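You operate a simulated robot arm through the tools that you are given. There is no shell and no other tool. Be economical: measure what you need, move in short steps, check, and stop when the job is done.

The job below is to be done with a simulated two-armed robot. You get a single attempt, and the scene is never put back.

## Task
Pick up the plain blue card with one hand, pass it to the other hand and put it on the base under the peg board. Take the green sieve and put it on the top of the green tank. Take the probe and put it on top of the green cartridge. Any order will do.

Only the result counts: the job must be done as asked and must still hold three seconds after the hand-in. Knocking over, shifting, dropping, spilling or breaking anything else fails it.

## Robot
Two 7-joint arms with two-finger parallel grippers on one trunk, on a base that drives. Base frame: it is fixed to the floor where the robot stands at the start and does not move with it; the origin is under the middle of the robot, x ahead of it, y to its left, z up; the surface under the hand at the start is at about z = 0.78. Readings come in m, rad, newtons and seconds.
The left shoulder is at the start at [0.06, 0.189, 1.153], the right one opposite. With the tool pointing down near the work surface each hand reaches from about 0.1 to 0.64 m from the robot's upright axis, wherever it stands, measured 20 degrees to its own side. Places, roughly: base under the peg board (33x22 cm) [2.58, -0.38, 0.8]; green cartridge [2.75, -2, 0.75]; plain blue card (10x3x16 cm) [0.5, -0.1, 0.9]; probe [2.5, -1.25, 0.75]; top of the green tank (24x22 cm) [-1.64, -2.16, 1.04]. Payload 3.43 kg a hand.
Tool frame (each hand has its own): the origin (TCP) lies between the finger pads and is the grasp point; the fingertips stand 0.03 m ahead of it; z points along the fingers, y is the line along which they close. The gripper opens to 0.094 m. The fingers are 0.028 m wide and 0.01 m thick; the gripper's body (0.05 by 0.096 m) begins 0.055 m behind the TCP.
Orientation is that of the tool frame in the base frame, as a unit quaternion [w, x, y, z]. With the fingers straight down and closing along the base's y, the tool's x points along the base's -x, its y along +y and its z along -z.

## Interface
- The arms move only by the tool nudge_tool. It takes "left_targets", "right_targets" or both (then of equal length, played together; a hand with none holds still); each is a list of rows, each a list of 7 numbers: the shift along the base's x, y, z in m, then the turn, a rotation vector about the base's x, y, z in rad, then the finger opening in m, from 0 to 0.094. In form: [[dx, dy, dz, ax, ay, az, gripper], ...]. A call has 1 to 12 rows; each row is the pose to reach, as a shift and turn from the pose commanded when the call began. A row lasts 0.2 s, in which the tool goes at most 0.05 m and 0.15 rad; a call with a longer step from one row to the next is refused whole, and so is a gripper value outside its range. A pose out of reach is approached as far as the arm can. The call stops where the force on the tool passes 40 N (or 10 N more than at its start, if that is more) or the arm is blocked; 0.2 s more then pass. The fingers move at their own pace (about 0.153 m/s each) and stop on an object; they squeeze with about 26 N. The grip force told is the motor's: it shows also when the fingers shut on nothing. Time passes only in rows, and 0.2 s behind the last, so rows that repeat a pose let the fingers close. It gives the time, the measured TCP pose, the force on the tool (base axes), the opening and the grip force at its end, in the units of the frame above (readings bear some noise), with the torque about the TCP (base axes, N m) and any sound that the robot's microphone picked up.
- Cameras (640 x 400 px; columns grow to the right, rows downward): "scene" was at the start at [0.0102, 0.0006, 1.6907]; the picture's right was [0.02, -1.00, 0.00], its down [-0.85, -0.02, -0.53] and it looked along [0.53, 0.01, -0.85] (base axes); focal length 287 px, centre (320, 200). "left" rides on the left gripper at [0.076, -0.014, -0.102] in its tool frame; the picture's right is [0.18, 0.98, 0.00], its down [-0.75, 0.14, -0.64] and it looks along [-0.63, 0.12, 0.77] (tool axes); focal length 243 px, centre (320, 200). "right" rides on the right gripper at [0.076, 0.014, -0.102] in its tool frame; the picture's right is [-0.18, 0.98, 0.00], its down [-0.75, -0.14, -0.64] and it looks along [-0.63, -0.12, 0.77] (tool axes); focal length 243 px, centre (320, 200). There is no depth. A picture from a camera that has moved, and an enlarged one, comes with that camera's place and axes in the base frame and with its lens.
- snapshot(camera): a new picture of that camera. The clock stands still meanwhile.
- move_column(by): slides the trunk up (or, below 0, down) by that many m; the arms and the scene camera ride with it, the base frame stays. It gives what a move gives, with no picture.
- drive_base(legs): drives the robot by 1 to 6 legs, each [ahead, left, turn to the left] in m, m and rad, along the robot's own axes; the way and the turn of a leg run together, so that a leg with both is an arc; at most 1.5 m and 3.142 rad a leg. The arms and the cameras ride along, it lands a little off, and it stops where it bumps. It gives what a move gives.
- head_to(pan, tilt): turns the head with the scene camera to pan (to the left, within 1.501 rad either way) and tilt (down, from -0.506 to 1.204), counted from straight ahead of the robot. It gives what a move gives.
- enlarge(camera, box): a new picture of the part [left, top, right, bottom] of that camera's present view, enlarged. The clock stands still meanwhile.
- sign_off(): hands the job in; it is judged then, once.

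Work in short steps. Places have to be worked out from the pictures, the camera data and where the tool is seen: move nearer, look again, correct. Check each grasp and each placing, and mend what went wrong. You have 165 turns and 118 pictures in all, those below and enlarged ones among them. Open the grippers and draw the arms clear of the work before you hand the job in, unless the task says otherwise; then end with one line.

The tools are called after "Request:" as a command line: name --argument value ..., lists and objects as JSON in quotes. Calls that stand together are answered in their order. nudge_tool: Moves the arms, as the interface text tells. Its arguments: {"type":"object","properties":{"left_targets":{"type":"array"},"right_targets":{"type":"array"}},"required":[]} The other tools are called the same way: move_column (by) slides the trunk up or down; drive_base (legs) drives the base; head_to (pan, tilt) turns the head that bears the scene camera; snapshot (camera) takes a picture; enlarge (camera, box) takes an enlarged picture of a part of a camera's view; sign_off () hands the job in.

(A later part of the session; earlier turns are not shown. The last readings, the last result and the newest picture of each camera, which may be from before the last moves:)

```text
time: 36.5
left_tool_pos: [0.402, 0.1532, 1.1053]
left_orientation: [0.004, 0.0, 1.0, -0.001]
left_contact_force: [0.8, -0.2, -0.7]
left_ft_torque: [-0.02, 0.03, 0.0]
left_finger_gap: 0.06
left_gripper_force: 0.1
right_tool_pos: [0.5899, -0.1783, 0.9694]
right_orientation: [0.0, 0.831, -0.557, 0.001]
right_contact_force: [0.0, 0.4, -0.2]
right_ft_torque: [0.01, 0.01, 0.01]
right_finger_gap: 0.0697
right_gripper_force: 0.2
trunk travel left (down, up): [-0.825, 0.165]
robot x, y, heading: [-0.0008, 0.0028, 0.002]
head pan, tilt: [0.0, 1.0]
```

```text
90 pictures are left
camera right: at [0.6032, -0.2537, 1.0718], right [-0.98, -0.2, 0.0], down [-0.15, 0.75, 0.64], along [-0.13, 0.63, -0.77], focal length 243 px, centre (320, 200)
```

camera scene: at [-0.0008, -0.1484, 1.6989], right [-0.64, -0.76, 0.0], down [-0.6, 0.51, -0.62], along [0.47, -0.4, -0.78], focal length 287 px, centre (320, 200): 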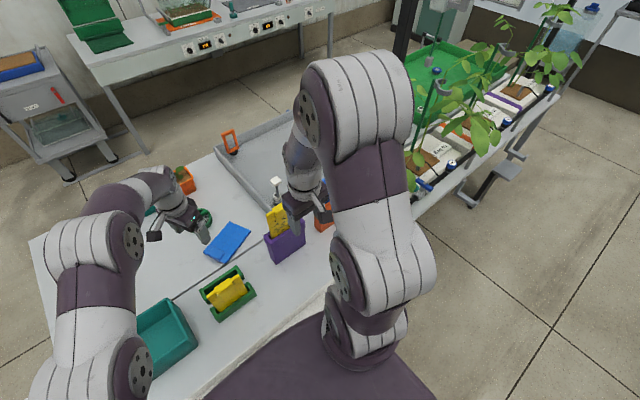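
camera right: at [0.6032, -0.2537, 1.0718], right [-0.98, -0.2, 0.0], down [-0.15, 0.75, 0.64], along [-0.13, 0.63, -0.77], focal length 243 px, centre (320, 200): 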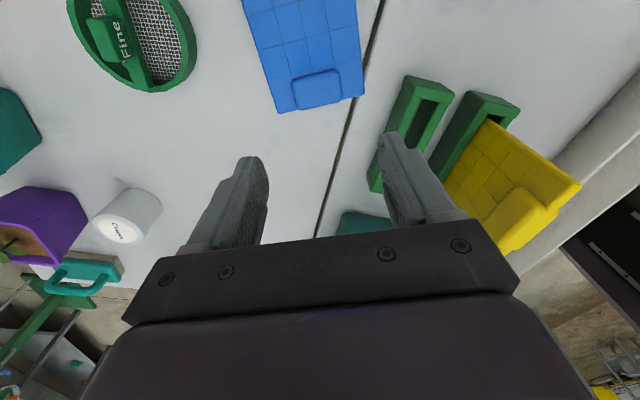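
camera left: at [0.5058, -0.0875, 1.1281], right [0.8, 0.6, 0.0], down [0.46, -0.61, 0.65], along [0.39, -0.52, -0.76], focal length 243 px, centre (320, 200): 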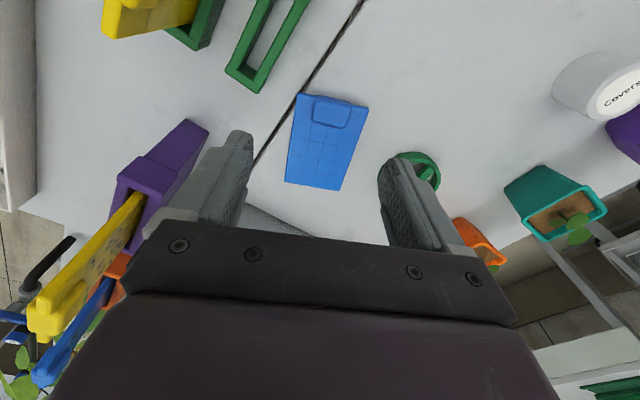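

The hand camera puts the tab at about (0.591,-0.182), with the yaw right. I open a bit less and descend to z≈0.835, fingertips just above the card's face.

Request:
nudge_tool --right_targets '[[0.001, -0.003, -0.04, 0, 0, 0, 0.07], [0.001, -0.003, -0.08, 0, 0, 0, 0.07], [0.001, -0.003, -0.11, 0, 0, 0, 0.07], [0.001, -0.003, -0.135, 0, 0, 0, 0.07]]'

Request:
snapshot --camera "right"

Request:
enlarge --camera "scene" --box '[320, 120, 480, 220]'

```text
time: 37.5
left_tool_pos: [0.4016, 0.1526, 1.1056]
left_orientation: [0.004, 0.0, 1.0, -0.001]
left_contact_force: [-0.1, -1.1, -0.6]
left_ft_torque: [0.0, 0.01, 0.01]
left_finger_gap: 0.0599
left_gripper_force: 0.0
right_tool_pos: [0.5902, -0.1811, 0.8336]
right_orientation: [0.0, 0.83, -0.558, -0.001]
right_contact_force: [-1.0, -0.7, 0.3]
right_ft_torque: [0.0, 0.02, -0.02]
right_finger_gap: 0.0698
right_gripper_force: 0.1
trunk travel left (down, up): [-0.825, 0.165]
robot x, y, heading: [-0.0027, 0.0044, -0.001]
head pan, tilt: [0.0, 1.0]
```

```text
89 pictures are left
camera right: at [0.6038, -0.2579, 0.9366], right [-0.98, -0.2, 0.0], down [-0.15, 0.75, 0.64], along [-0.13, 0.63, -0.77], focal length 243 px, centre (320, 200)
```

right: 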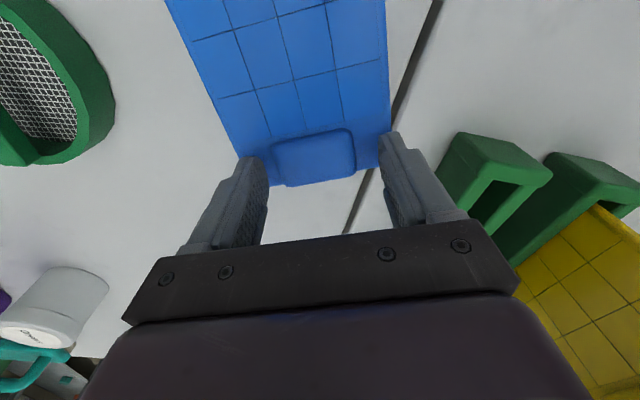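

```text
4.00 times, centred on (400, 170) of scene
camera zoom: at [0.0121, -0.001, 1.6917], right [0.0, -1.0, 0.0], down [-0.84, 0.0, -0.54], along [0.54, 0.0, -0.84], focal length 1148 px, centre (0, 320)
```

zoom: 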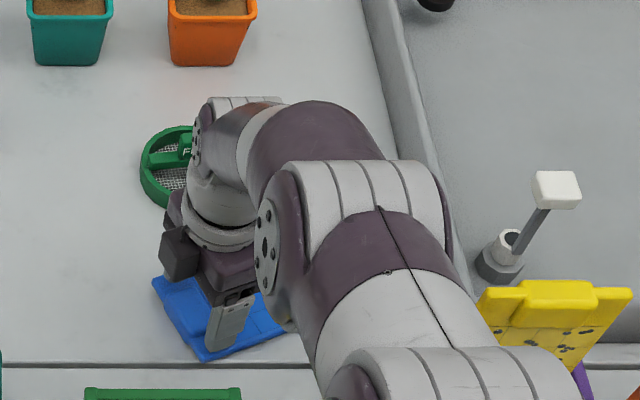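

The tips are beside the tab just over the card face. I shift slightly to centre on the tab and lower 6 mm, then close.

Request:
nudge_tool --right_targets '[[0.004, 0.005, 0, 0, 0, 0, 0.07], [0.004, 0.005, -0.003, 0, 0, 0, 0.07], [0.004, 0.005, -0.006, 0, 0, 0, 0.07]]'

```text
time: 38.3
left_tool_pos: [0.4006, 0.1526, 1.1058]
left_orientation: [0.004, -0.001, 1.0, -0.001]
left_contact_force: [-0.3, -0.2, 0.3]
left_ft_torque: [0.02, 0.01, 0.03]
left_finger_gap: 0.06
left_gripper_force: 0.0
right_tool_pos: [0.5936, -0.1759, 0.8283]
right_orientation: [0.0, 0.83, -0.557, 0.0]
right_contact_force: [0.1, 0.2, 0.6]
right_ft_torque: [0.01, 0.04, 0.02]
right_finger_gap: 0.0699
right_gripper_force: 0.1
trunk travel left (down, up): [-0.825, 0.165]
robot x, y, heading: [0.0008, -0.0003, 0.002]
head pan, tilt: [0.0, 1.0]
```

Request:
nudge_tool --right_targets '[[0, 0, -0.002, 0, 0, 0, 0.05], [0, 0, -0.003, 0, 0, 0, 0.02], [0, 0, -0.003, 0, 0, 0, 0.0], [0, 0, -0.003, 0, 0, 0, 0.0], [0, 0, -0.003, 0, 0, 0, 0.0]]'

Request:
snapshot --camera "right"

```text
time: 39.5
left_tool_pos: [0.3989, 0.1536, 1.1057]
left_orientation: [0.004, -0.001, 1.0, 0.0]
left_contact_force: [1.1, 0.3, -0.5]
left_ft_torque: [-0.01, 0.0, -0.01]
left_finger_gap: 0.0599
left_gripper_force: 0.0
right_tool_pos: [0.5926, -0.1762, 0.8266]
right_orientation: [0.0, 0.83, -0.558, 0.001]
right_contact_force: [3.0, -2.4, 16.9]
right_ft_torque: [-0.33, -0.19, 0.04]
right_finger_gap: 0.0512
right_gripper_force: 26.0
trunk travel left (down, up): [-0.825, 0.165]
robot x, y, heading: [-0.0034, -0.0009, 0.002]
head pan, tilt: [0.0, 1.0]
```

```text
87 pictures are left
camera right: at [0.6063, -0.2522, 0.9303], right [-0.98, -0.2, 0.0], down [-0.16, 0.75, 0.64], along [-0.13, 0.63, -0.77], focal length 243 px, centre (320, 200)
```

right: 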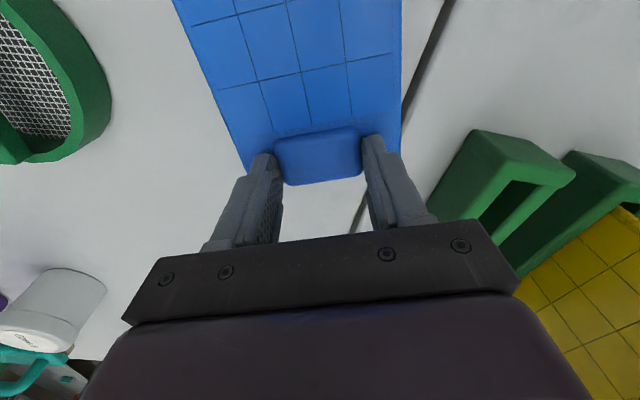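

The tab is pinched (gap 0.051), fingertips on the card face. I lift slowly 5 cm and check.

Request:
nudge_tool --right_targets '[[0, 0, 0.008, 0, 0, 0, 0], [0, 0, 0.02, 0, 0, 0, 0], [0, 0, 0.035, 0, 0, 0, 0], [0, 0, 0.055, 0, 0, 0, 0], [0, 0, 0.055, 0, 0, 0, 0]]'

Request:
snapshot --camera "right"

```text
time: 40.7
left_tool_pos: [0.4019, 0.1523, 1.1063]
left_orientation: [0.004, -0.001, 1.0, -0.001]
left_contact_force: [0.8, 0.1, -0.1]
left_ft_torque: [0.01, 0.04, 0.01]
left_finger_gap: 0.0602
left_gripper_force: 0.0
right_tool_pos: [0.5935, -0.175, 0.8794]
right_orientation: [0.0, 0.83, -0.558, 0.0]
right_contact_force: [-0.3, -0.1, -1.0]
right_ft_torque: [0.01, 0.04, 0.01]
right_finger_gap: 0.0511
right_gripper_force: 25.6
trunk travel left (down, up): [-0.825, 0.165]
robot x, y, heading: [0.0015, 0.0036, 0.002]
head pan, tilt: [0.0, 1.0]
```

```text
86 pictures are left
camera right: at [0.6066, -0.252, 0.9821], right [-0.98, -0.2, 0.0], down [-0.15, 0.75, 0.64], along [-0.13, 0.63, -0.77], focal length 243 px, centre (320, 200)
```

right: 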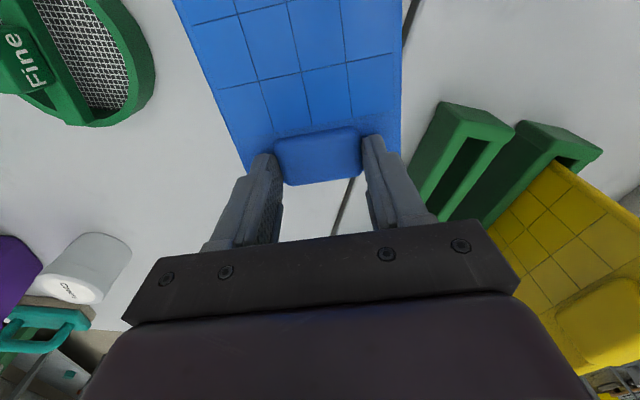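

The card hangs flat and firm. I raise it to z≈1.05, then yaw slowly back toward 0 so its bottom edge swings toward the robot.

Request:
nudge_tool --right_targets '[[0, 0, 0.035, 0, 0, 0, 0], [0, 0, 0.07, 0, 0, 0, 0], [0, 0, 0.105, 0, 0, 0, 0], [0, 0, 0.14, 0, 0, 0, 0], [0, 0, 0.17, 0, 0, -0.06, 0], [-0.005, 0.005, 0.17, 0, 0, -0.15, 0], [-0.01, 0.01, 0.17, 0, 0, -0.25, 0], [-0.015, 0.015, 0.17, 0, 0, -0.35, 0], [-0.02, 0.02, 0.17, 0, 0, -0.45, 0], [-0.025, 0.025, 0.17, 0, 0, -0.56, 0], [-0.03, 0.03, 0.17, 0, 0, -0.67, 0], [-0.035, 0.035, 0.17, 0, 0, -0.77, 0]]'

Request:
nudge_tool --right_targets '[[0, 0.01, 0, 0, 0, -0.08, 0], [-0.002, 0.02, 0, 0, 0, -0.18, 0], [-0.004, 0.03, 0, 0, 0, -0.29, 0], [-0.006, 0.04, 0, 0, 0, -0.4, 0], [-0.008, 0.05, 0, 0, 0, -0.51, 0], [-0.01, 0.06, 0, 0, 0, -0.62, 0], [-0.012, 0.07, 0, 0, 0, -0.73, 0], [-0.014, 0.08, 0, 0, 0, -0.84, 0], [-0.016, 0.085, 0, 0, 0, -0.95, 0], [-0.018, 0.09, 0, 0, 0, -1.06, 0], [-0.02, 0.09, 0, 0, 0, -1.14, 0], [-0.02, 0.09, 0, 0, 0, -1.186, 0]]'

Request:
snapshot --camera "right"

Request:
snapshot --camera "scene"

```text
time: 43.3
left_tool_pos: [0.4, 0.1534, 1.1052]
left_orientation: [0.005, 0.0, 1.0, -0.001]
left_contact_force: [-0.6, 0.5, -0.2]
left_ft_torque: [-0.02, 0.02, 0.03]
left_finger_gap: 0.0599
left_gripper_force: 0.1
right_tool_pos: [0.5574, -0.1416, 1.05]
right_orientation: [0.0, -0.558, 0.83, 0.001]
right_contact_force: [0.2, 0.3, -0.2]
right_ft_torque: [-0.01, -0.04, -0.02]
right_finger_gap: 0.0511
right_gripper_force: 25.9
trunk travel left (down, up): [-0.825, 0.165]
robot x, y, heading: [-0.0008, 0.0, 0.006]
head pan, tilt: [0.0, 1.0]
```

```text
time: 45.9
left_tool_pos: [0.4019, 0.1532, 1.106]
left_orientation: [0.005, 0.0, 1.0, -0.001]
left_contact_force: [-0.2, 0.0, -0.5]
left_ft_torque: [-0.01, 0.01, 0.04]
left_finger_gap: 0.0601
left_gripper_force: 0.0
right_tool_pos: [0.5393, -0.0506, 1.0489]
right_orientation: [0.0, 0.001, 1.0, 0.0]
right_contact_force: [0.8, 0.5, -1.1]
right_ft_torque: [0.02, -0.02, -0.01]
right_finger_gap: 0.051
right_gripper_force: 26.3
trunk travel left (down, up): [-0.825, 0.165]
robot x, y, heading: [-0.0, 0.0027, -0.0]
head pan, tilt: [0.0, 1.0]
```

```text
85 pictures are left
camera right: at [0.4613, -0.0375, 1.1525], right [0.18, 0.98, 0.0], down [0.75, -0.14, 0.64], along [0.63, -0.12, -0.77], focal length 243 px, centre (320, 200)
```

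right: 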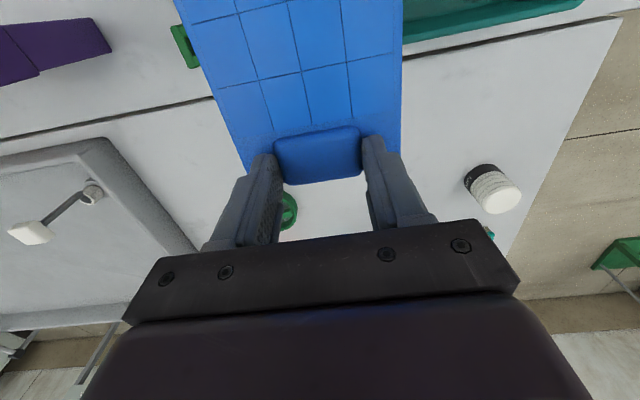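

```text
84 pictures are left
camera scene: at [0.0112, -0.0006, 1.6917], right [0.0, -1.0, 0.0], down [-0.84, 0.0, -0.54], along [0.54, 0.0, -0.84], focal length 287 px, centre (320, 200)
```

scene: 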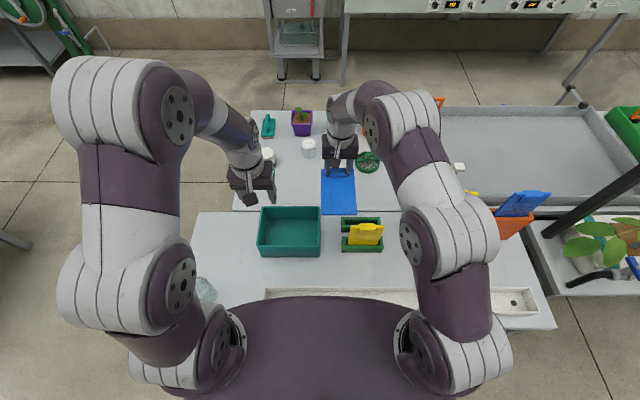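

The card is held flat, bottom edge at x≈0.40. I'll let the left hand approach diagonally; first I pitch and roll it (as tested) where it is.

Request:
nudge_tool --left_targets '[[0, 0.01, 0, 0, -0.14, 0, 0.06], [0, 0.02, 0, 0, -0.28, 0, 0.06], [0, 0.02, 0, 0, -0.42, 0, 0.06], [0, 0.02, 0, 0, -0.56, 0, 0.06], [0, 0.02, 0, 0, -0.7, 0, 0.06], [0, 0.02, 0, 0, -0.84, 0, 0.06], [0, 0.02, 0, 0, -0.98, 0, 0.06], [0, 0.02, 0, 0, -1.11, 0, 0.06]]'

Request:
nudge_tool --left_targets '[[0, 0, 0, 0.1285, 0, -0.0627, 0.06], [0, 0, 0, 0.257, 0, -0.1254, 0.06], [0, 0, 0, 0.3855, 0, -0.1881, 0.06], [0, 0, 0, 0.514, 0, -0.2508, 0.06], [0, 0, 0, 0.6425, 0, -0.3135, 0.06], [0, 0, 0, 0.771, 0, -0.3762, 0.06], [0, 0, 0, 0.8995, 0, -0.4389, 0.06], [0, 0, 0, 1.028, 0, -0.5016, 0.06], [0, 0, 0, 1.1565, 0, -0.5643, 0.06], [0, 0, 0, 1.285, 0, -0.627, 0.06], [0, 0, 0, 1.4135, 0, -0.6897, 0.06]]'

Request:
nudge_tool --left_targets '[[0, 0, 0, 0, 0, -0.131, 0.06], [0, 0, 0, 0, 0, -0.262, 0.06], [0, 0, 0, 0, 0, -0.393, 0.06], [0, 0, 0, 0, 0, -0.524, 0.06], [0, 0, 0, 0, 0, -0.655, 0.06], [0, 0, 0, 0, 0, -0.785, 0.06]]'

```text
time: 47.7
left_tool_pos: [0.402, 0.1732, 1.1057]
left_orientation: [0.531, -0.001, 0.847, -0.001]
left_contact_force: [-0.5, -0.4, 0.5]
left_ft_torque: [-0.01, 0.0, 0.03]
left_finger_gap: 0.0602
left_gripper_force: 0.1
left hand out of reach, approached as far as the arm can: row 4
right_tool_pos: [0.5394, -0.0515, 1.0491]
right_orientation: [0.0, -0.002, 1.0, -0.001]
right_contact_force: [0.1, -0.7, -0.3]
right_ft_torque: [-0.01, -0.03, -0.01]
right_finger_gap: 0.0511
right_gripper_force: 26.4
trunk travel left (down, up): [-0.825, 0.165]
robot x, y, heading: [-0.001, 0.0018, 0.003]
head pan, tilt: [0.0, 1.0]
```

```text
time: 50.1
left_tool_pos: [0.4009, 0.1721, 1.106]
left_orientation: [0.373, 0.601, 0.6, 0.375]
left_contact_force: [-0.8, -0.7, 0.2]
left_ft_torque: [-0.03, 0.02, -0.04]
left_finger_gap: 0.06
left_gripper_force: 0.2
right_tool_pos: [0.5392, -0.0504, 1.05]
right_orientation: [0.0, 0.0, 1.0, 0.0]
right_contact_force: [0.0, -0.2, -0.2]
right_ft_torque: [0.0, -0.03, 0.0]
right_finger_gap: 0.0511
right_gripper_force: 25.9
trunk travel left (down, up): [-0.825, 0.165]
robot x, y, heading: [0.0013, -0.0018, 0.001]
head pan, tilt: [0.0, 1.0]
```

```text
time: 51.5
left_tool_pos: [0.4021, 0.1747, 1.1059]
left_orientation: [0.488, 0.785, 0.325, 0.202]
left_contact_force: [0.3, 0.0, 0.4]
left_ft_torque: [0.02, 0.01, 0.0]
left_finger_gap: 0.0601
left_gripper_force: 0.1
right_tool_pos: [0.5401, -0.0502, 1.0482]
right_orientation: [-0.001, -0.001, 1.0, 0.0]
right_contact_force: [-0.6, 0.4, 0.2]
right_ft_torque: [0.03, 0.01, 0.03]
right_finger_gap: 0.0511
right_gripper_force: 26.5
trunk travel left (down, up): [-0.825, 0.165]
robot x, y, heading: [-0.0007, 0.0023, 0.004]
head pan, tilt: [0.0, 1.0]
```

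All reached. I pitch the left hand level so the pads lie parallel to the card, while the right hand yaws to -45° so the card's bottom edge faces the left fingers.

Request:
nudge_tool --left_targets '[[0, 0, 0, -0.08, -0.08, 0, 0.06], [0, 0, 0, -0.16, -0.16, 0, 0.06], [0, 0, 0, -0.24, -0.24, 0, 0.06], [0, 0, 0, -0.326, -0.326, 0, 0.06], [0, 0, 0, -0.326, -0.326, 0, 0.06], [0, 0, 0, -0.326, -0.326, 0, 0.06], [0, 0, 0, -0.326, -0.326, 0, 0.06], [0, 0, 0, -0.326, -0.326, 0, 0.06]]' --right_targets '[[0, 0, 0, 0, 0, -0.08, 0], [0, 0, 0, 0, 0, -0.18, 0], [0, 0, 0, 0, 0, -0.28, 0], [0, 0, 0, 0, 0, -0.38, 0], [0, 0, 0, 0, 0, -0.48, 0], [0, 0, 0, 0, 0, -0.58, 0], [0, 0, 0, 0, 0, -0.69, 0], [0, 0, 0, 0, 0, -0.785, 0]]'

Request:
snapshot --camera "left"

Request:
snapshot --camera "scene"

```text
time: 53.3
left_tool_pos: [0.4012, 0.1722, 1.1064]
left_orientation: [0.655, 0.652, 0.269, 0.27]
left_contact_force: [-0.1, -0.2, -0.9]
left_ft_torque: [0.01, 0.03, -0.03]
left_finger_gap: 0.06
left_gripper_force: 0.1
right_tool_pos: [0.5378, -0.0499, 1.0498]
right_orientation: [0.0, 0.383, 0.924, 0.0]
right_contact_force: [0.1, 0.3, 0.9]
right_ft_torque: [-0.01, -0.02, 0.01]
right_finger_gap: 0.0511
right_gripper_force: 25.6
trunk travel left (down, up): [-0.825, 0.165]
robot x, y, heading: [0.0008, 0.0002, -0.002]
head pan, tilt: [0.0, 1.0]
```

```text
83 pictures are left
camera left: at [0.3819, 0.2975, 1.0919], right [0.13, 0.13, 0.98], down [-0.99, -0.08, 0.14], along [0.09, -0.99, 0.12], focal length 243 px, centre (320, 200)
```

left: 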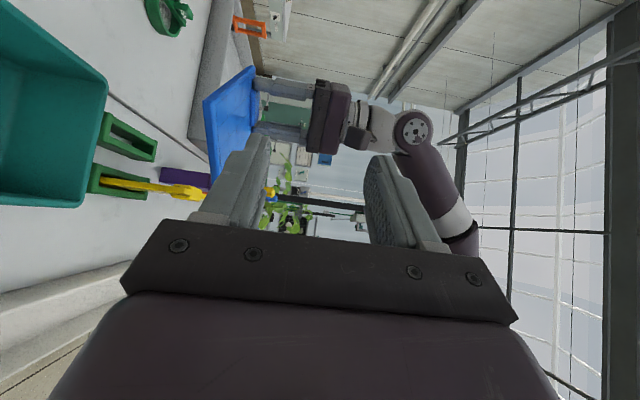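

```text
82 pictures are left
camera scene: at [0.0109, -0.0007, 1.6917], right [0.0, -1.0, 0.0], down [-0.84, 0.0, -0.54], along [0.54, 0.0, -0.84], focal length 287 px, centre (320, 200)
```

scene: 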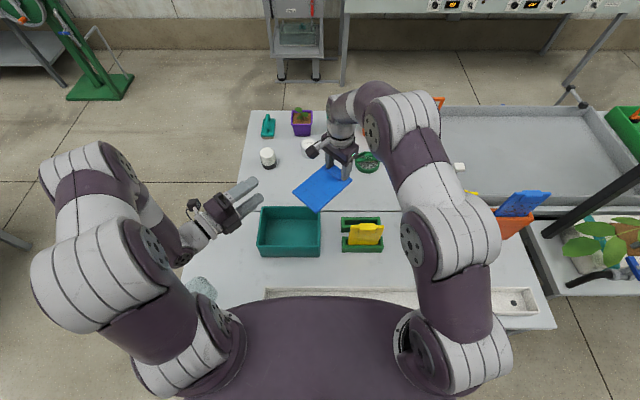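

Both hands are aligned; card edge middle near (0.441,0.043), card mid-plane z≈1.013. I bring the left hand in front of the edge.

Request:
nudge_tool --left_targets '[[-0.002, -0.02, -0.03, 0, 0, 0, 0.06], [-0.004, -0.04, -0.06, 0, 0, 0, 0.06], [-0.006, -0.06, -0.085, 0, 0, 0, 0.06], [-0.008, -0.08, -0.093, 0, 0, 0, 0.06]]'

Request:
snapshot --camera "left"

Request:
enlarge --camera "scene" --box '[220, 120, 380, 260]'

```text
time: 54.3
left_tool_pos: [0.3936, 0.0921, 1.0132]
left_orientation: [0.655, 0.652, 0.27, 0.271]
left_contact_force: [-0.3, 0.0, 1.1]
left_ft_torque: [0.02, -0.01, -0.02]
left_finger_gap: 0.0601
left_gripper_force: 0.0
right_tool_pos: [0.5381, -0.0515, 1.0485]
right_orientation: [0.0, 0.382, 0.924, 0.0]
right_contact_force: [0.1, -0.7, -1.1]
right_ft_torque: [0.02, 0.01, 0.01]
right_finger_gap: 0.0511
right_gripper_force: 26.0
trunk travel left (down, up): [-0.825, 0.165]
robot x, y, heading: [-0.0003, 0.0006, 0.002]
head pan, tilt: [0.0, 1.0]
```

```text
81 pictures are left
camera left: at [0.3744, 0.2168, 0.9998], right [0.13, 0.13, 0.98], down [-0.99, -0.08, 0.14], along [0.1, -0.99, 0.12], focal length 243 px, centre (320, 200)
```

left: 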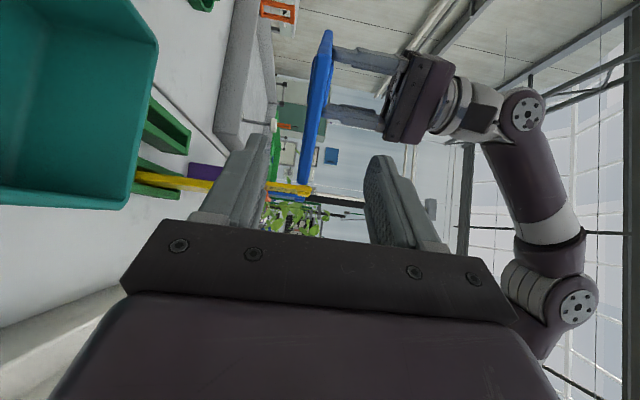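

```text
2.86 times, centred on (300, 190) of scene
camera zoom: at [0.0114, -0.0017, 1.6917], right [0.0, -1.0, 0.0], down [-0.84, 0.0, -0.54], along [0.54, 0.0, -0.84], focal length 820 px, centre (377, 229)
```

zoom: 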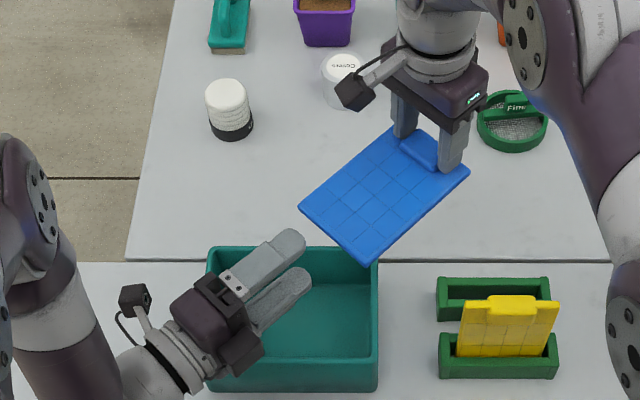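

The card lies between the left fingers' planes. I slide the left hand 8.5 cm along the card and close on it.

Request:
nudge_tool --left_targets '[[0.02, -0.02, 0, 0, 0, 0, 0.06], [0.04, -0.04, 0, 0, 0, 0, 0.06], [0.061, -0.061, 0, 0, 0, 0, 0.06]]'

Request:
nudge_tool --left_targets '[[0, 0, 0, 0, 0, 0, 0.03], [0, 0, 0, 0, 0, 0, 0.0], [0, 0, 0, 0, 0, 0, 0.0], [0, 0, 0, 0, 0, 0, 0.0]]'

Request:
enlarge --camera "scene" --box '[220, 120, 380, 260]'

```text
time: 55.1
left_tool_pos: [0.4531, 0.0313, 1.0119]
left_orientation: [0.655, 0.652, 0.27, 0.272]
left_contact_force: [0.6, -0.1, 0.2]
left_ft_torque: [0.01, -0.02, -0.03]
left_finger_gap: 0.06
left_gripper_force: 0.1
right_tool_pos: [0.5394, -0.0513, 1.0487]
right_orientation: [0.001, 0.382, 0.924, 0.0]
right_contact_force: [0.1, -0.3, -0.6]
right_ft_torque: [-0.03, -0.04, -0.02]
right_finger_gap: 0.0512
right_gripper_force: 26.0
trunk travel left (down, up): [-0.825, 0.165]
robot x, y, heading: [-0.0016, -0.0021, 0.003]
head pan, tilt: [0.0, 1.0]
```

```text
time: 56.1
left_tool_pos: [0.4532, 0.0314, 1.0121]
left_orientation: [0.655, 0.652, 0.269, 0.271]
left_contact_force: [-2.5, 2.7, -3.1]
left_ft_torque: [-0.3, -0.33, 0.06]
left_finger_gap: 0.0138
left_gripper_force: 25.6
right_tool_pos: [0.5381, -0.0524, 1.0489]
right_orientation: [0.001, 0.382, 0.924, 0.0]
right_contact_force: [1.9, -2.4, 1.0]
right_ft_torque: [0.4, 0.47, -0.04]
right_finger_gap: 0.051
right_gripper_force: 26.4
trunk travel left (down, up): [-0.825, 0.165]
robot x, y, heading: [0.0013, 0.0019, -0.003]
head pan, tilt: [0.0, 1.0]
```

```text
2.86 times, centred on (300, 190) of scene
camera zoom: at [0.0112, -0.0006, 1.6917], right [0.0, -1.0, 0.0], down [-0.84, 0.0, -0.54], along [0.54, 0.0, -0.84], focal length 820 px, centre (377, 229)
```

zoom: 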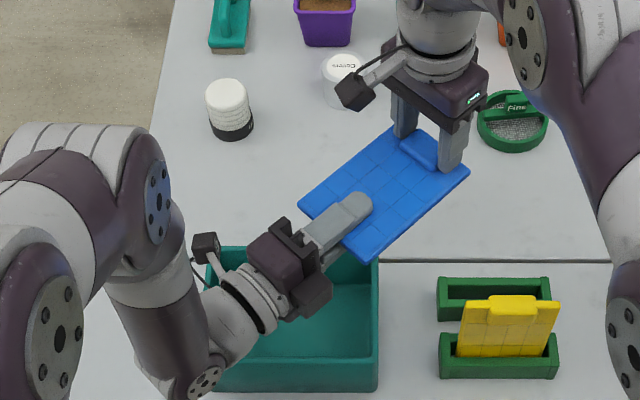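

Left holds the card (gap 0.0138). I open the right hand and raise it clear straight up.

Request:
nudge_tool --right_targets '[[0, 0, 0, 0, 0, 0, 0.07], [0, 0, 0, 0, 0, 0, 0.08], [0, 0, 0.03, 0, 0, 0, 0.08], [0, 0, 0.06, 0, 0, 0, 0.08], [0, 0, 0.09, 0, 0, 0, 0.08]]'

Request:
snapshot --camera "scene"

```text
time: 57.3
left_tool_pos: [0.4533, 0.0323, 1.0136]
left_orientation: [0.655, 0.652, 0.27, 0.271]
left_contact_force: [0.1, -0.5, 0.5]
left_ft_torque: [0.05, 0.01, 0.03]
left_finger_gap: 0.0136
left_gripper_force: 25.4
right_tool_pos: [0.5264, -0.054, 1.1315]
right_orientation: [0.0, 0.382, 0.924, 0.0]
right_contact_force: [-0.7, 0.3, 0.2]
right_ft_torque: [0.0, -0.03, 0.0]
right_finger_gap: 0.08
right_gripper_force: 0.1
right hand out of reach, approached as far as the arm can: row 5
trunk travel left (down, up): [-0.825, 0.165]
robot x, y, heading: [0.0015, -0.0004, 0.003]
head pan, tilt: [0.0, 1.0]
```

```text
78 pictures are left
camera scene: at [0.0104, -0.0007, 1.6916], right [0.0, -1.0, 0.0], down [-0.84, 0.0, -0.54], along [0.54, 0.0, -0.84], focal length 287 px, centre (320, 200)
```

scene: 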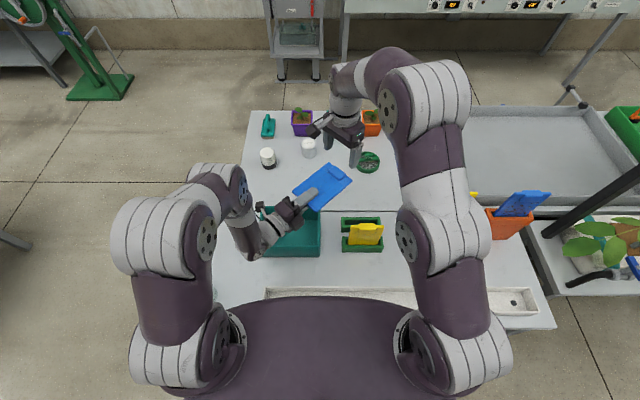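

Handover done: the card is in the left hand. I draw both arms in, then look left and backward to plan the drive.

Request:
nudge_tool --left_targets '[[-0.01, 0.01, 0.02, 0, 0, 0, 0], [-0.02, 0.03, 0.04, 0, 0, 0, 0], [-0.03, 0.05, 0.06, 0, 0, 0, 0], [-0.04, 0.07, 0.08, 0, 0, 0, 0], [-0.05, 0.09, 0.1, 0, 0, 0, 0], [-0.05, 0.09, 0.1, 0, 0, 0, 0], [-0.05, 0.09, 0.1, 0, 0, 0, 0]]' --right_targets '[[0, -0.03, 0, 0, 0, 0.11, 0.06], [-0.02, -0.06, 0, 0, 0, 0.22, 0.04], [-0.05, -0.09, 0, 0, 0, 0.33, 0.02], [-0.08, -0.12, 0, 0, 0, 0.44, 0.0], [-0.11, -0.15, 0, 0, 0, 0.56, 0], [-0.15, -0.18, 0, 0, 0, 0.68, 0], [-0.19, -0.2, 0, 0, 0, 0.785, 0]]'

Request:
head_to --pan 1.2 --tilt 0.6

Request:
snapshot --camera "scene"

```text
time: 58.9
left_tool_pos: [0.4023, 0.1215, 1.1132]
left_orientation: [0.656, 0.651, 0.269, 0.27]
left_contact_force: [0.5, 0.2, -1.0]
left_ft_torque: [0.04, 0.04, 0.0]
left_finger_gap: 0.0136
left_gripper_force: 26.3
right_tool_pos: [0.337, -0.2534, 1.1305]
right_orientation: [0.0, -0.001, 1.0, 0.0]
right_contact_force: [0.3, -0.5, 0.3]
right_ft_torque: [0.03, -0.05, -0.01]
right_finger_gap: 0.0
right_gripper_force: 25.9
trunk travel left (down, up): [-0.825, 0.165]
robot x, y, heading: [-0.0018, -0.0006, 0.002]
head pan, tilt: [0.0, 1.0]
```

```text
time: 60.3
left_tool_pos: [0.4044, 0.1217, 1.1128]
left_orientation: [0.656, 0.652, 0.269, 0.271]
left_contact_force: [-0.1, 0.3, -0.6]
left_ft_torque: [0.02, 0.02, -0.05]
left_finger_gap: 0.0136
left_gripper_force: 25.8
right_tool_pos: [0.339, -0.2543, 1.1295]
right_orientation: [0.0, -0.001, 1.0, 0.0]
right_contact_force: [0.4, 0.0, -0.5]
right_ft_torque: [0.01, -0.01, 0.0]
right_finger_gap: 0.0
right_gripper_force: 25.8
trunk travel left (down, up): [-0.825, 0.165]
robot x, y, heading: [-0.0004, 0.0009, 0.004]
head pan, tilt: [1.201, 0.6]
```

```text
77 pictures are left
camera scene: at [-0.0265, 0.0817, 1.7237], right [0.93, -0.36, 0.0], down [-0.2, -0.53, -0.82], along [0.3, 0.77, -0.57], focal length 287 px, centre (320, 200)
```

scene: 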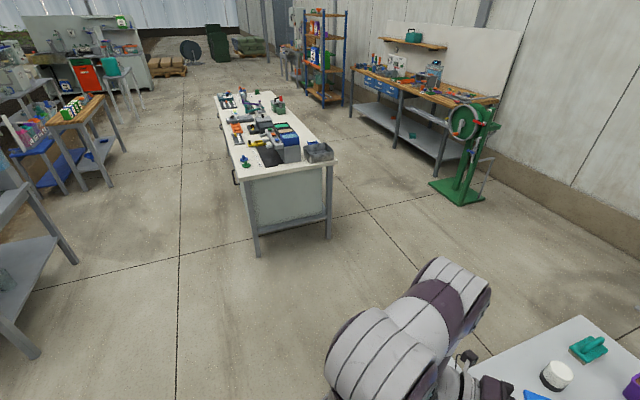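

The way is clear: island table starts at y≈1.8. I drive back, left past the table, ahead into the aisle, then right toward the peg board.

Request:
drive_base --legs '[[-0.15, 0, 0], [0, 0.95, 0], [1.0, 0, 0], [0.8, 0, 0]]'

Request:
head_to --pan -0.5 --tilt 0.6

Request:
snapshot --camera "scene"

```text
time: 74.7
left_tool_pos: [2.0095, 1.1314, 1.1138]
left_orientation: [0.65, 0.646, 0.282, 0.284]
left_contact_force: [1.0, 0.7, -0.3]
left_ft_torque: [0.02, 0.03, 0.02]
left_finger_gap: 0.0137
left_gripper_force: 25.6
right_tool_pos: [1.9587, 0.75, 1.1291]
right_orientation: [0.0, -0.02, 1.0, 0.0]
right_contact_force: [0.1, 0.2, 0.5]
right_ft_torque: [0.0, 0.01, 0.01]
right_finger_gap: 0.0001
right_gripper_force: 25.9
trunk travel left (down, up): [-0.825, 0.165]
robot x, y, heading: [1.6111, 0.993, 0.041]
head pan, tilt: [1.201, 0.6]
```

```text
time: 76.5
left_tool_pos: [2.009, 1.1289, 1.1142]
left_orientation: [0.65, 0.647, 0.282, 0.283]
left_contact_force: [0.4, -0.7, -1.0]
left_ft_torque: [0.04, 0.03, 0.02]
left_finger_gap: 0.0135
left_gripper_force: 25.7
right_tool_pos: [1.9593, 0.7501, 1.1303]
right_orientation: [0.0, -0.02, 1.0, 0.0]
right_contact_force: [-0.1, -0.2, 0.2]
right_ft_torque: [0.01, 0.0, 0.02]
right_finger_gap: 0.0
right_gripper_force: 26.2
trunk travel left (down, up): [-0.825, 0.165]
robot x, y, heading: [1.6146, 0.9949, 0.035]
head pan, tilt: [-0.499, 0.6]
```

```text
76 pictures are left
camera scene: at [1.6308, 0.9502, 1.7237], right [-0.44, -0.9, 0.0], down [-0.51, 0.25, -0.82], along [0.74, -0.37, -0.57], focal length 287 px, centre (320, 200)
```

scene: 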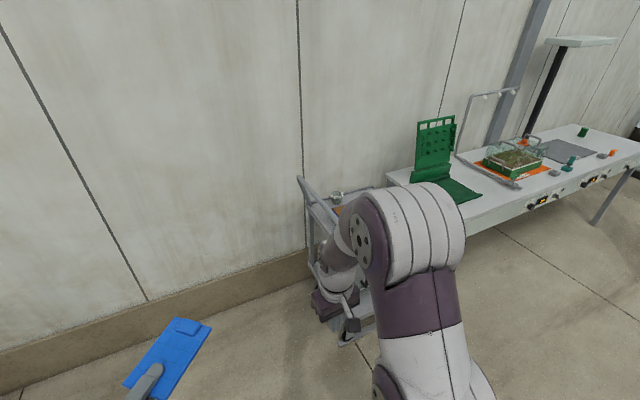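

Card still held. I correct the heading and strafe right to y≈-0.43, then look at the peg board.

Request:
drive_base --legs '[[0, 0, -0.038], [0, -1.42, 0]]'

Request:
head_to --pan 0 --tilt 0.75

Request:
snapshot --camera "scene"

```text
time: 83.9
left_tool_pos: [2.0209, -0.2881, 1.1133]
left_orientation: [0.654, 0.651, 0.272, 0.273]
left_contact_force: [-0.4, 0.6, -1.4]
left_ft_torque: [0.03, 0.03, -0.04]
left_finger_gap: 0.0134
left_gripper_force: 26.5
right_tool_pos: [1.9577, -0.6652, 1.1292]
right_orientation: [-0.001, -0.004, 1.0, 0.0]
right_contact_force: [0.0, -0.1, -0.3]
right_ft_torque: [0.02, -0.02, -0.01]
right_finger_gap: 0.0001
right_gripper_force: 26.0
trunk travel left (down, up): [-0.825, 0.165]
robot x, y, heading: [1.6174, -0.4115, 0.013]
head pan, tilt: [-0.499, 0.6]
```

```text
time: 84.8
left_tool_pos: [2.0198, -0.2883, 1.1138]
left_orientation: [0.654, 0.651, 0.272, 0.273]
left_contact_force: [-1.3, 0.0, -0.4]
left_ft_torque: [0.02, 0.01, -0.02]
left_finger_gap: 0.0137
left_gripper_force: 26.1
right_tool_pos: [1.9579, -0.6653, 1.1298]
right_orientation: [0.0, -0.004, 1.0, 0.001]
right_contact_force: [-0.1, 0.2, -0.3]
right_ft_torque: [-0.02, -0.03, 0.0]
right_finger_gap: 0.0
right_gripper_force: 26.4
trunk travel left (down, up): [-0.825, 0.165]
robot x, y, heading: [1.6173, -0.4138, 0.009]
head pan, tilt: [0.0, 0.75]
```

```text
75 pictures are left
camera scene: at [1.6415, -0.4136, 1.7108], right [0.01, -1.0, 0.0], down [-0.68, -0.01, -0.73], along [0.73, 0.01, -0.68], focal length 287 px, centre (320, 200)
```

scene: 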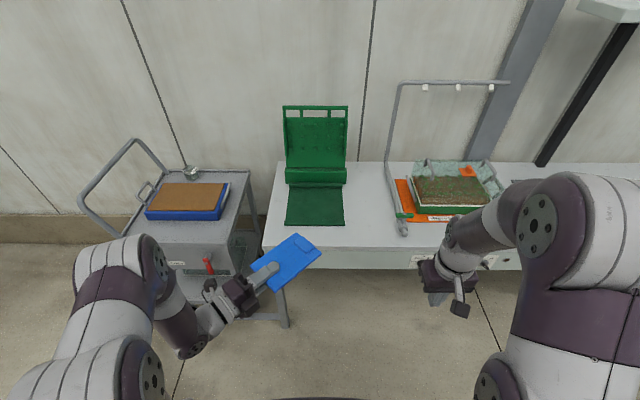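

Request:
enlarge --camera "scene" --box '[240, 90, 400, 270]'

```text
2.22 times, centred on (320, 180) of scene
camera zoom: at [1.6415, -0.4136, 1.7108], right [0.01, -1.0, 0.0], down [-0.68, -0.01, -0.73], along [0.73, 0.01, -0.68], focal length 638 px, centre (320, 244)
```

zoom: 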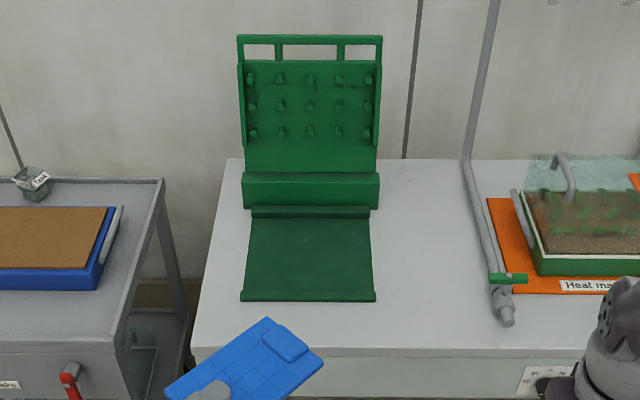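

The mat before the peg board spans about x 2.48–2.72, y -0.52…-0.26, z≈0.8; table edge at x≈2.35. I drive ahead 0.44 m and right 0.1 m.

Request:
drive_base --legs '[[0, -0.1, -0.01], [0.42, 0, 0]]'

Request:
nudge_tool --left_targets '[[0, 0, 0, 0, 0, 0.1, 0], [0, 0, 0, 0, 0, 0.2, 0], [0, 0, 0, 0, 0, 0.3, 0], [0, 0, 0, 0, 0, 0.4, 0], [0, 0, 0, 0, 0, 0.5, 0], [0, 0, 0, 0, 0, 0.6, 0], [0, 0, 0, 0, 0, 0.7, 0], [0, 0, 0, 0, 0, 0.785, 0]]'

Request:
snapshot --camera "scene"

```text
time: 88.1
left_tool_pos: [2.4366, -0.3892, 1.1136]
left_orientation: [0.655, 0.652, 0.269, 0.271]
left_contact_force: [0.3, -0.7, -0.4]
left_ft_torque: [0.02, 0.05, -0.02]
left_finger_gap: 0.0137
left_gripper_force: 26.1
right_tool_pos: [2.3716, -0.7663, 1.1304]
right_orientation: [0.0, 0.001, 1.0, 0.001]
right_contact_force: [-0.3, -0.3, -0.1]
right_ft_torque: [-0.01, 0.01, 0.0]
right_finger_gap: 0.0001
right_gripper_force: 26.0
trunk travel left (down, up): [-0.825, 0.165]
robot x, y, heading: [2.037, -0.5099, -0.002]
head pan, tilt: [0.0, 0.75]
```

```text
time: 89.9
left_tool_pos: [2.4374, -0.3895, 1.1121]
left_orientation: [0.502, 0.499, 0.498, 0.501]
left_contact_force: [0.2, -0.9, 1.0]
left_ft_torque: [0.01, 0.02, -0.02]
left_finger_gap: 0.0135
left_gripper_force: 26.2
right_tool_pos: [2.372, -0.7667, 1.1297]
right_orientation: [0.0, -0.001, 1.0, 0.0]
right_contact_force: [-0.2, -0.6, 0.4]
right_ft_torque: [0.0, -0.02, -0.01]
right_finger_gap: 0.0
right_gripper_force: 26.1
trunk travel left (down, up): [-0.825, 0.165]
robot x, y, heading: [2.0329, -0.5095, -0.0]
head pan, tilt: [0.0, 0.75]
```

```text
73 pictures are left
camera scene: at [2.0567, -0.5127, 1.7108], right [0.0, -1.0, 0.0], down [-0.68, 0.0, -0.73], along [0.73, 0.0, -0.68], focal length 287 px, centre (320, 200)
```

scene: 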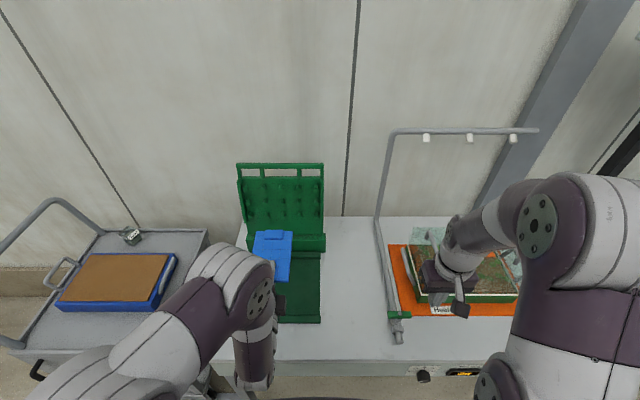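

The card points straight at the peg board. I move it forward over the mat, pitch down 15° and lower to z≈0.90 first.

Request:
nudge_tool --left_targets '[[0.01, 0, -0.035, 0, 0.05, 0, 0], [0.025, 0, -0.07, 0, 0.1, 0, 0], [0.04, 0, -0.105, 0, 0.15, 0, 0], [0.055, 0, -0.14, 0, 0.2, 0, 0], [0.07, 0, -0.175, 0, 0.26, 0, 0], [0.083, 0, -0.21, 0, 0.26, 0, 0]]'

Request:
snapshot --camera "scene"

Request:
snapshot --camera "left"

```text
time: 91.3
left_tool_pos: [2.5204, -0.3876, 0.9037]
left_orientation: [0.433, 0.56, 0.56, 0.431]
left_contact_force: [0.2, -0.5, -1.2]
left_ft_torque: [0.01, 0.03, -0.02]
left_finger_gap: 0.0139
left_gripper_force: 26.0
right_tool_pos: [2.3727, -0.7653, 1.1296]
right_orientation: [0.0, -0.001, 1.0, 0.0]
right_contact_force: [0.3, 0.4, -0.4]
right_ft_torque: [0.04, 0.0, -0.02]
right_finger_gap: 0.0001
right_gripper_force: 26.0
trunk travel left (down, up): [-0.825, 0.165]
robot x, y, heading: [2.0307, -0.5071, -0.003]
head pan, tilt: [0.0, 0.75]
```

```text
72 pictures are left
camera scene: at [2.058, -0.5117, 1.7108], right [0.0, -1.0, 0.0], down [-0.68, 0.0, -0.73], along [0.73, 0.0, -0.68], focal length 287 px, centre (320, 200)
```

scene: 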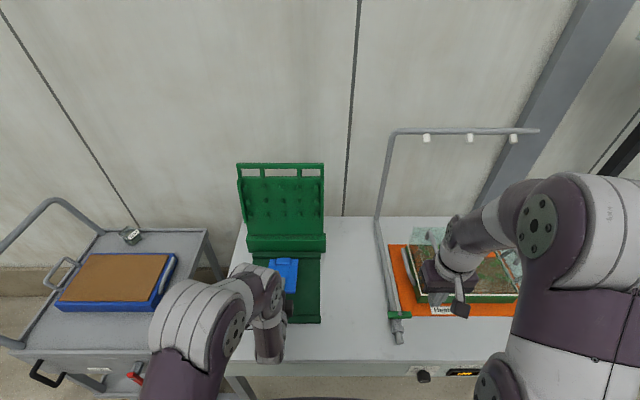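

```text
71 pictures are left
camera left: at [2.4178, -0.3127, 0.9164], right [0.25, 0.19, 0.95], down [-0.59, -0.75, 0.3], along [0.77, -0.63, -0.08], focal length 243 px, centre (320, 200)
```

left: 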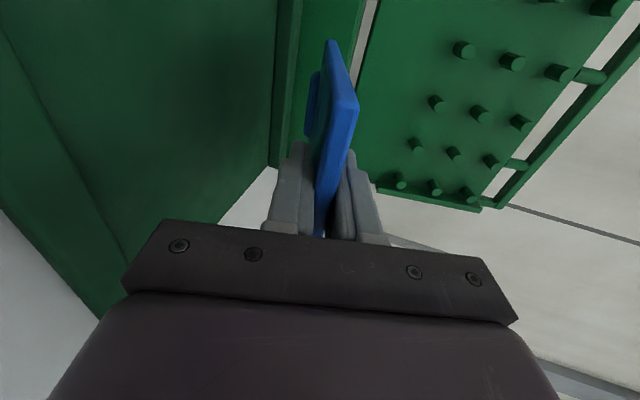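

The card is over the mat. I lower in small steps toward contact.

Request:
nudge_tool --left_targets '[[0, 0, -0.02, 0, 0, 0, 0], [0, 0, -0.035, 0, 0, 0, 0], [0, 0, -0.045, 0, 0, 0, 0]]'

Request:
snapshot --camera "left"

```text
time: 92.1
left_tool_pos: [2.5213, -0.3887, 0.8596]
left_orientation: [0.433, 0.56, 0.559, 0.432]
left_contact_force: [0.4, -0.1, 0.0]
left_ft_torque: [0.01, 0.03, 0.02]
left_finger_gap: 0.0136
left_gripper_force: 26.3
right_tool_pos: [2.3718, -0.7659, 1.1298]
right_orientation: [0.0, -0.001, 1.0, 0.0]
right_contact_force: [0.2, -0.6, -0.3]
right_ft_torque: [0.01, -0.02, 0.04]
right_finger_gap: 0.0001
right_gripper_force: 26.1
trunk travel left (down, up): [-0.825, 0.165]
robot x, y, heading: [2.0308, -0.514, -0.0]
head pan, tilt: [0.0, 0.75]
```

```text
70 pictures are left
camera left: at [2.4172, -0.3142, 0.8717], right [0.25, 0.18, 0.95], down [-0.59, -0.75, 0.3], along [0.77, -0.63, -0.08], focal length 243 px, centre (320, 200)
```

left: 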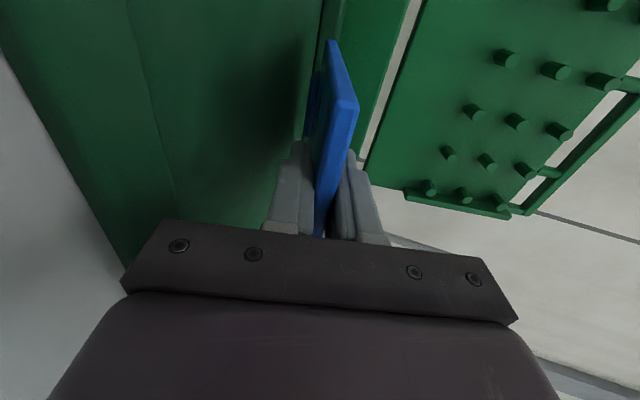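

No contact yet. I continue down in fine steps.

Request:
nudge_tool --left_targets '[[0, 0, -0.004, 0, 0, 0, 0], [0, 0, -0.008, 0, 0, 0, 0], [0, 0, -0.012, 0, 0, 0, 0]]'

Request:
enlarge --camera "scene" --box '[220, 150, 350, 350]'

```text
time: 92.9
left_tool_pos: [2.5214, -0.3897, 0.8469]
left_orientation: [0.433, 0.559, 0.559, 0.432]
left_contact_force: [-0.5, -0.2, -0.8]
left_ft_torque: [-0.02, 0.04, 0.0]
left_finger_gap: 0.0136
left_gripper_force: 25.9
right_tool_pos: [2.3713, -0.7658, 1.1291]
right_orientation: [0.0, -0.001, 1.0, 0.001]
right_contact_force: [-1.2, -0.2, -0.2]
right_ft_torque: [0.01, 0.0, -0.03]
right_finger_gap: 0.0001
right_gripper_force: 26.2
trunk travel left (down, up): [-0.825, 0.165]
robot x, y, heading: [2.034, -0.5095, -0.003]
head pan, tilt: [0.0, 0.75]
```

```text
2.00 times, centred on (285, 250) of scene
camera zoom: at [2.0568, -0.512, 1.7108], right [0.0, -1.0, 0.0], down [-0.68, 0.0, -0.73], along [0.73, 0.0, -0.68], focal length 574 px, centre (390, 100)
```

zoom: 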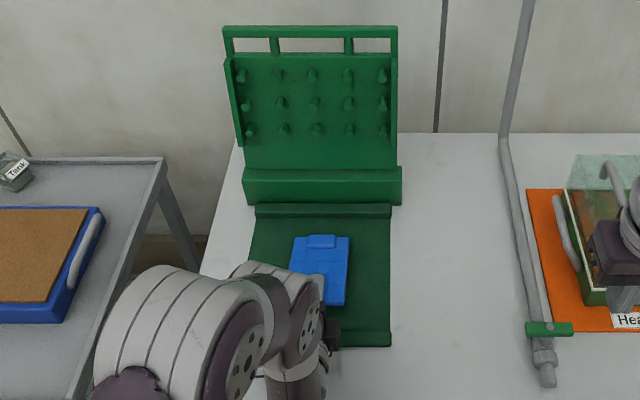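

Request:
nudge_tool --left_targets '[[0, 0, -0.004, 0, 0, 0, 0], [0, 0, -0.008, 0, 0, 0, 0], [0, 0, -0.012, 0, 0, 0, 0]]'

```text
time: 93.5
left_tool_pos: [2.5203, -0.3904, 0.8461]
left_orientation: [0.436, 0.555, 0.556, 0.438]
left_contact_force: [-13.1, 5.1, 30.1]
left_ft_torque: [0.37, 2.45, -0.31]
left_finger_gap: 0.0136
left_gripper_force: 25.8
right_tool_pos: [2.3676, -0.7664, 1.1312]
right_orientation: [0.002, -0.001, 1.0, 0.0]
right_contact_force: [0.2, -0.1, -0.2]
right_ft_torque: [-0.04, -0.01, 0.0]
right_finger_gap: 0.0
right_gripper_force: 26.1
trunk travel left (down, up): [-0.825, 0.165]
robot x, y, heading: [2.0276, -0.5121, 0.002]
head pan, tilt: [0.0, 0.75]
stopped in row 2 (left hand): the force on the tool passed its limit at 47 N (the readings are from after the stop); the commanded pose is now the measured one
```

The card's front edge now touches the mat. I ease up 2 mm, then open gently to 0.04.

Request:
nudge_tool --left_targets '[[0, 0, 0.003, 0, 0, 0, 0.0], [0, 0, 0.003, 0, 0, 0, 0.02], [0, 0, 0.003, 0, 0, 0, 0.036], [0, 0, 0.003, 0, 0, 0, 0.036]]'

Request:
snapshot --camera "left"

```text
time: 94.5
left_tool_pos: [2.5227, -0.3892, 0.8454]
left_orientation: [0.436, 0.556, 0.558, 0.435]
left_contact_force: [-3.0, -0.8, 4.6]
left_ft_torque: [0.1, 0.36, 0.1]
left_finger_gap: 0.036
left_gripper_force: 0.1
right_tool_pos: [2.3711, -0.7659, 1.1313]
right_orientation: [0.0, -0.001, 1.0, 0.0]
right_contact_force: [-0.2, 0.0, -0.4]
right_ft_torque: [-0.01, 0.01, -0.02]
right_finger_gap: 0.0
right_gripper_force: 25.6
trunk travel left (down, up): [-0.825, 0.165]
robot x, y, heading: [2.033, -0.5155, -0.0]
head pan, tilt: [0.0, 0.75]
```

```text
68 pictures are left
camera left: at [2.4185, -0.3151, 0.8567], right [0.24, 0.19, 0.95], down [-0.59, -0.75, 0.29], along [0.77, -0.63, -0.07], focal length 243 px, centre (320, 200)
```

left: 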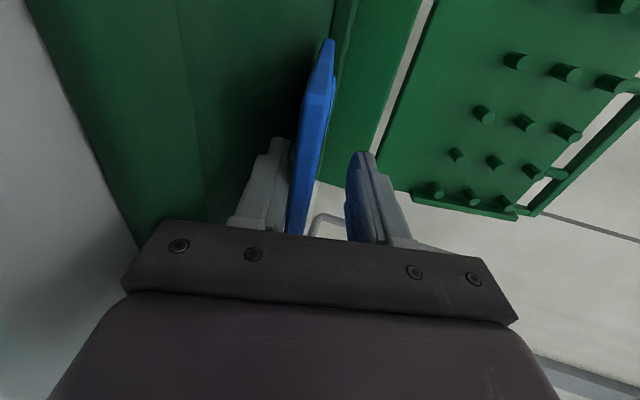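

The card rests on the lower finger. I pull the hand straight back out from under its near edge.

Request:
nudge_tool --left_targets '[[-0.02, 0, 0.001, 0, 0, 0, 0.036], [-0.05, 0, 0.002, 0, 0, 0, 0.036], [-0.085, 0, 0.004, 0, 0, 0, 0.036], [-0.12, 0, 0.03, 0, 0, 0, 0.036], [-0.13, 0, 0.07, 0, 0, 0, 0.036]]'

Request:
enlarge --camera "scene" --box '[220, 150, 350, 350]'

Request:
snapshot --camera "left"

```text
time: 95.7
left_tool_pos: [2.3914, -0.3893, 0.9142]
left_orientation: [0.437, 0.556, 0.557, 0.436]
left_contact_force: [-1.6, 0.0, -0.5]
left_ft_torque: [0.01, 0.05, -0.02]
left_finger_gap: 0.0362
left_gripper_force: 0.3
right_tool_pos: [2.3716, -0.7654, 1.1289]
right_orientation: [0.0, -0.001, 1.0, 0.0]
right_contact_force: [0.3, -0.1, -0.3]
right_ft_torque: [0.04, 0.02, -0.02]
right_finger_gap: 0.0
right_gripper_force: 26.0
trunk travel left (down, up): [-0.825, 0.165]
robot x, y, heading: [2.0335, -0.507, 0.003]
head pan, tilt: [0.0, 0.75]
```

```text
2.00 times, centred on (285, 250) of scene
camera zoom: at [2.0559, -0.5119, 1.7108], right [0.0, -1.0, 0.0], down [-0.68, 0.0, -0.73], along [0.73, 0.0, -0.68], focal length 574 px, centre (390, 100)
```

zoom: 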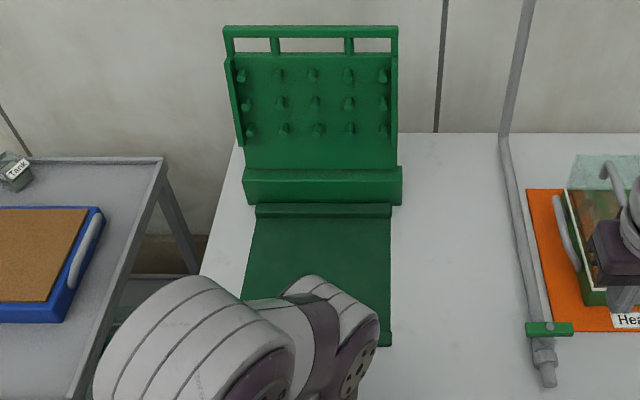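

```text
66 pictures are left
camera left: at [2.2879, -0.3153, 0.9257], right [0.24, 0.19, 0.95], down [-0.59, -0.75, 0.29], along [0.77, -0.63, -0.07], focal length 243 px, centre (320, 200)
```

left: 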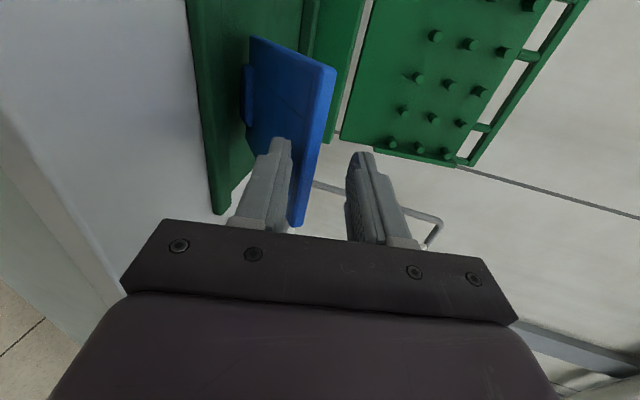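

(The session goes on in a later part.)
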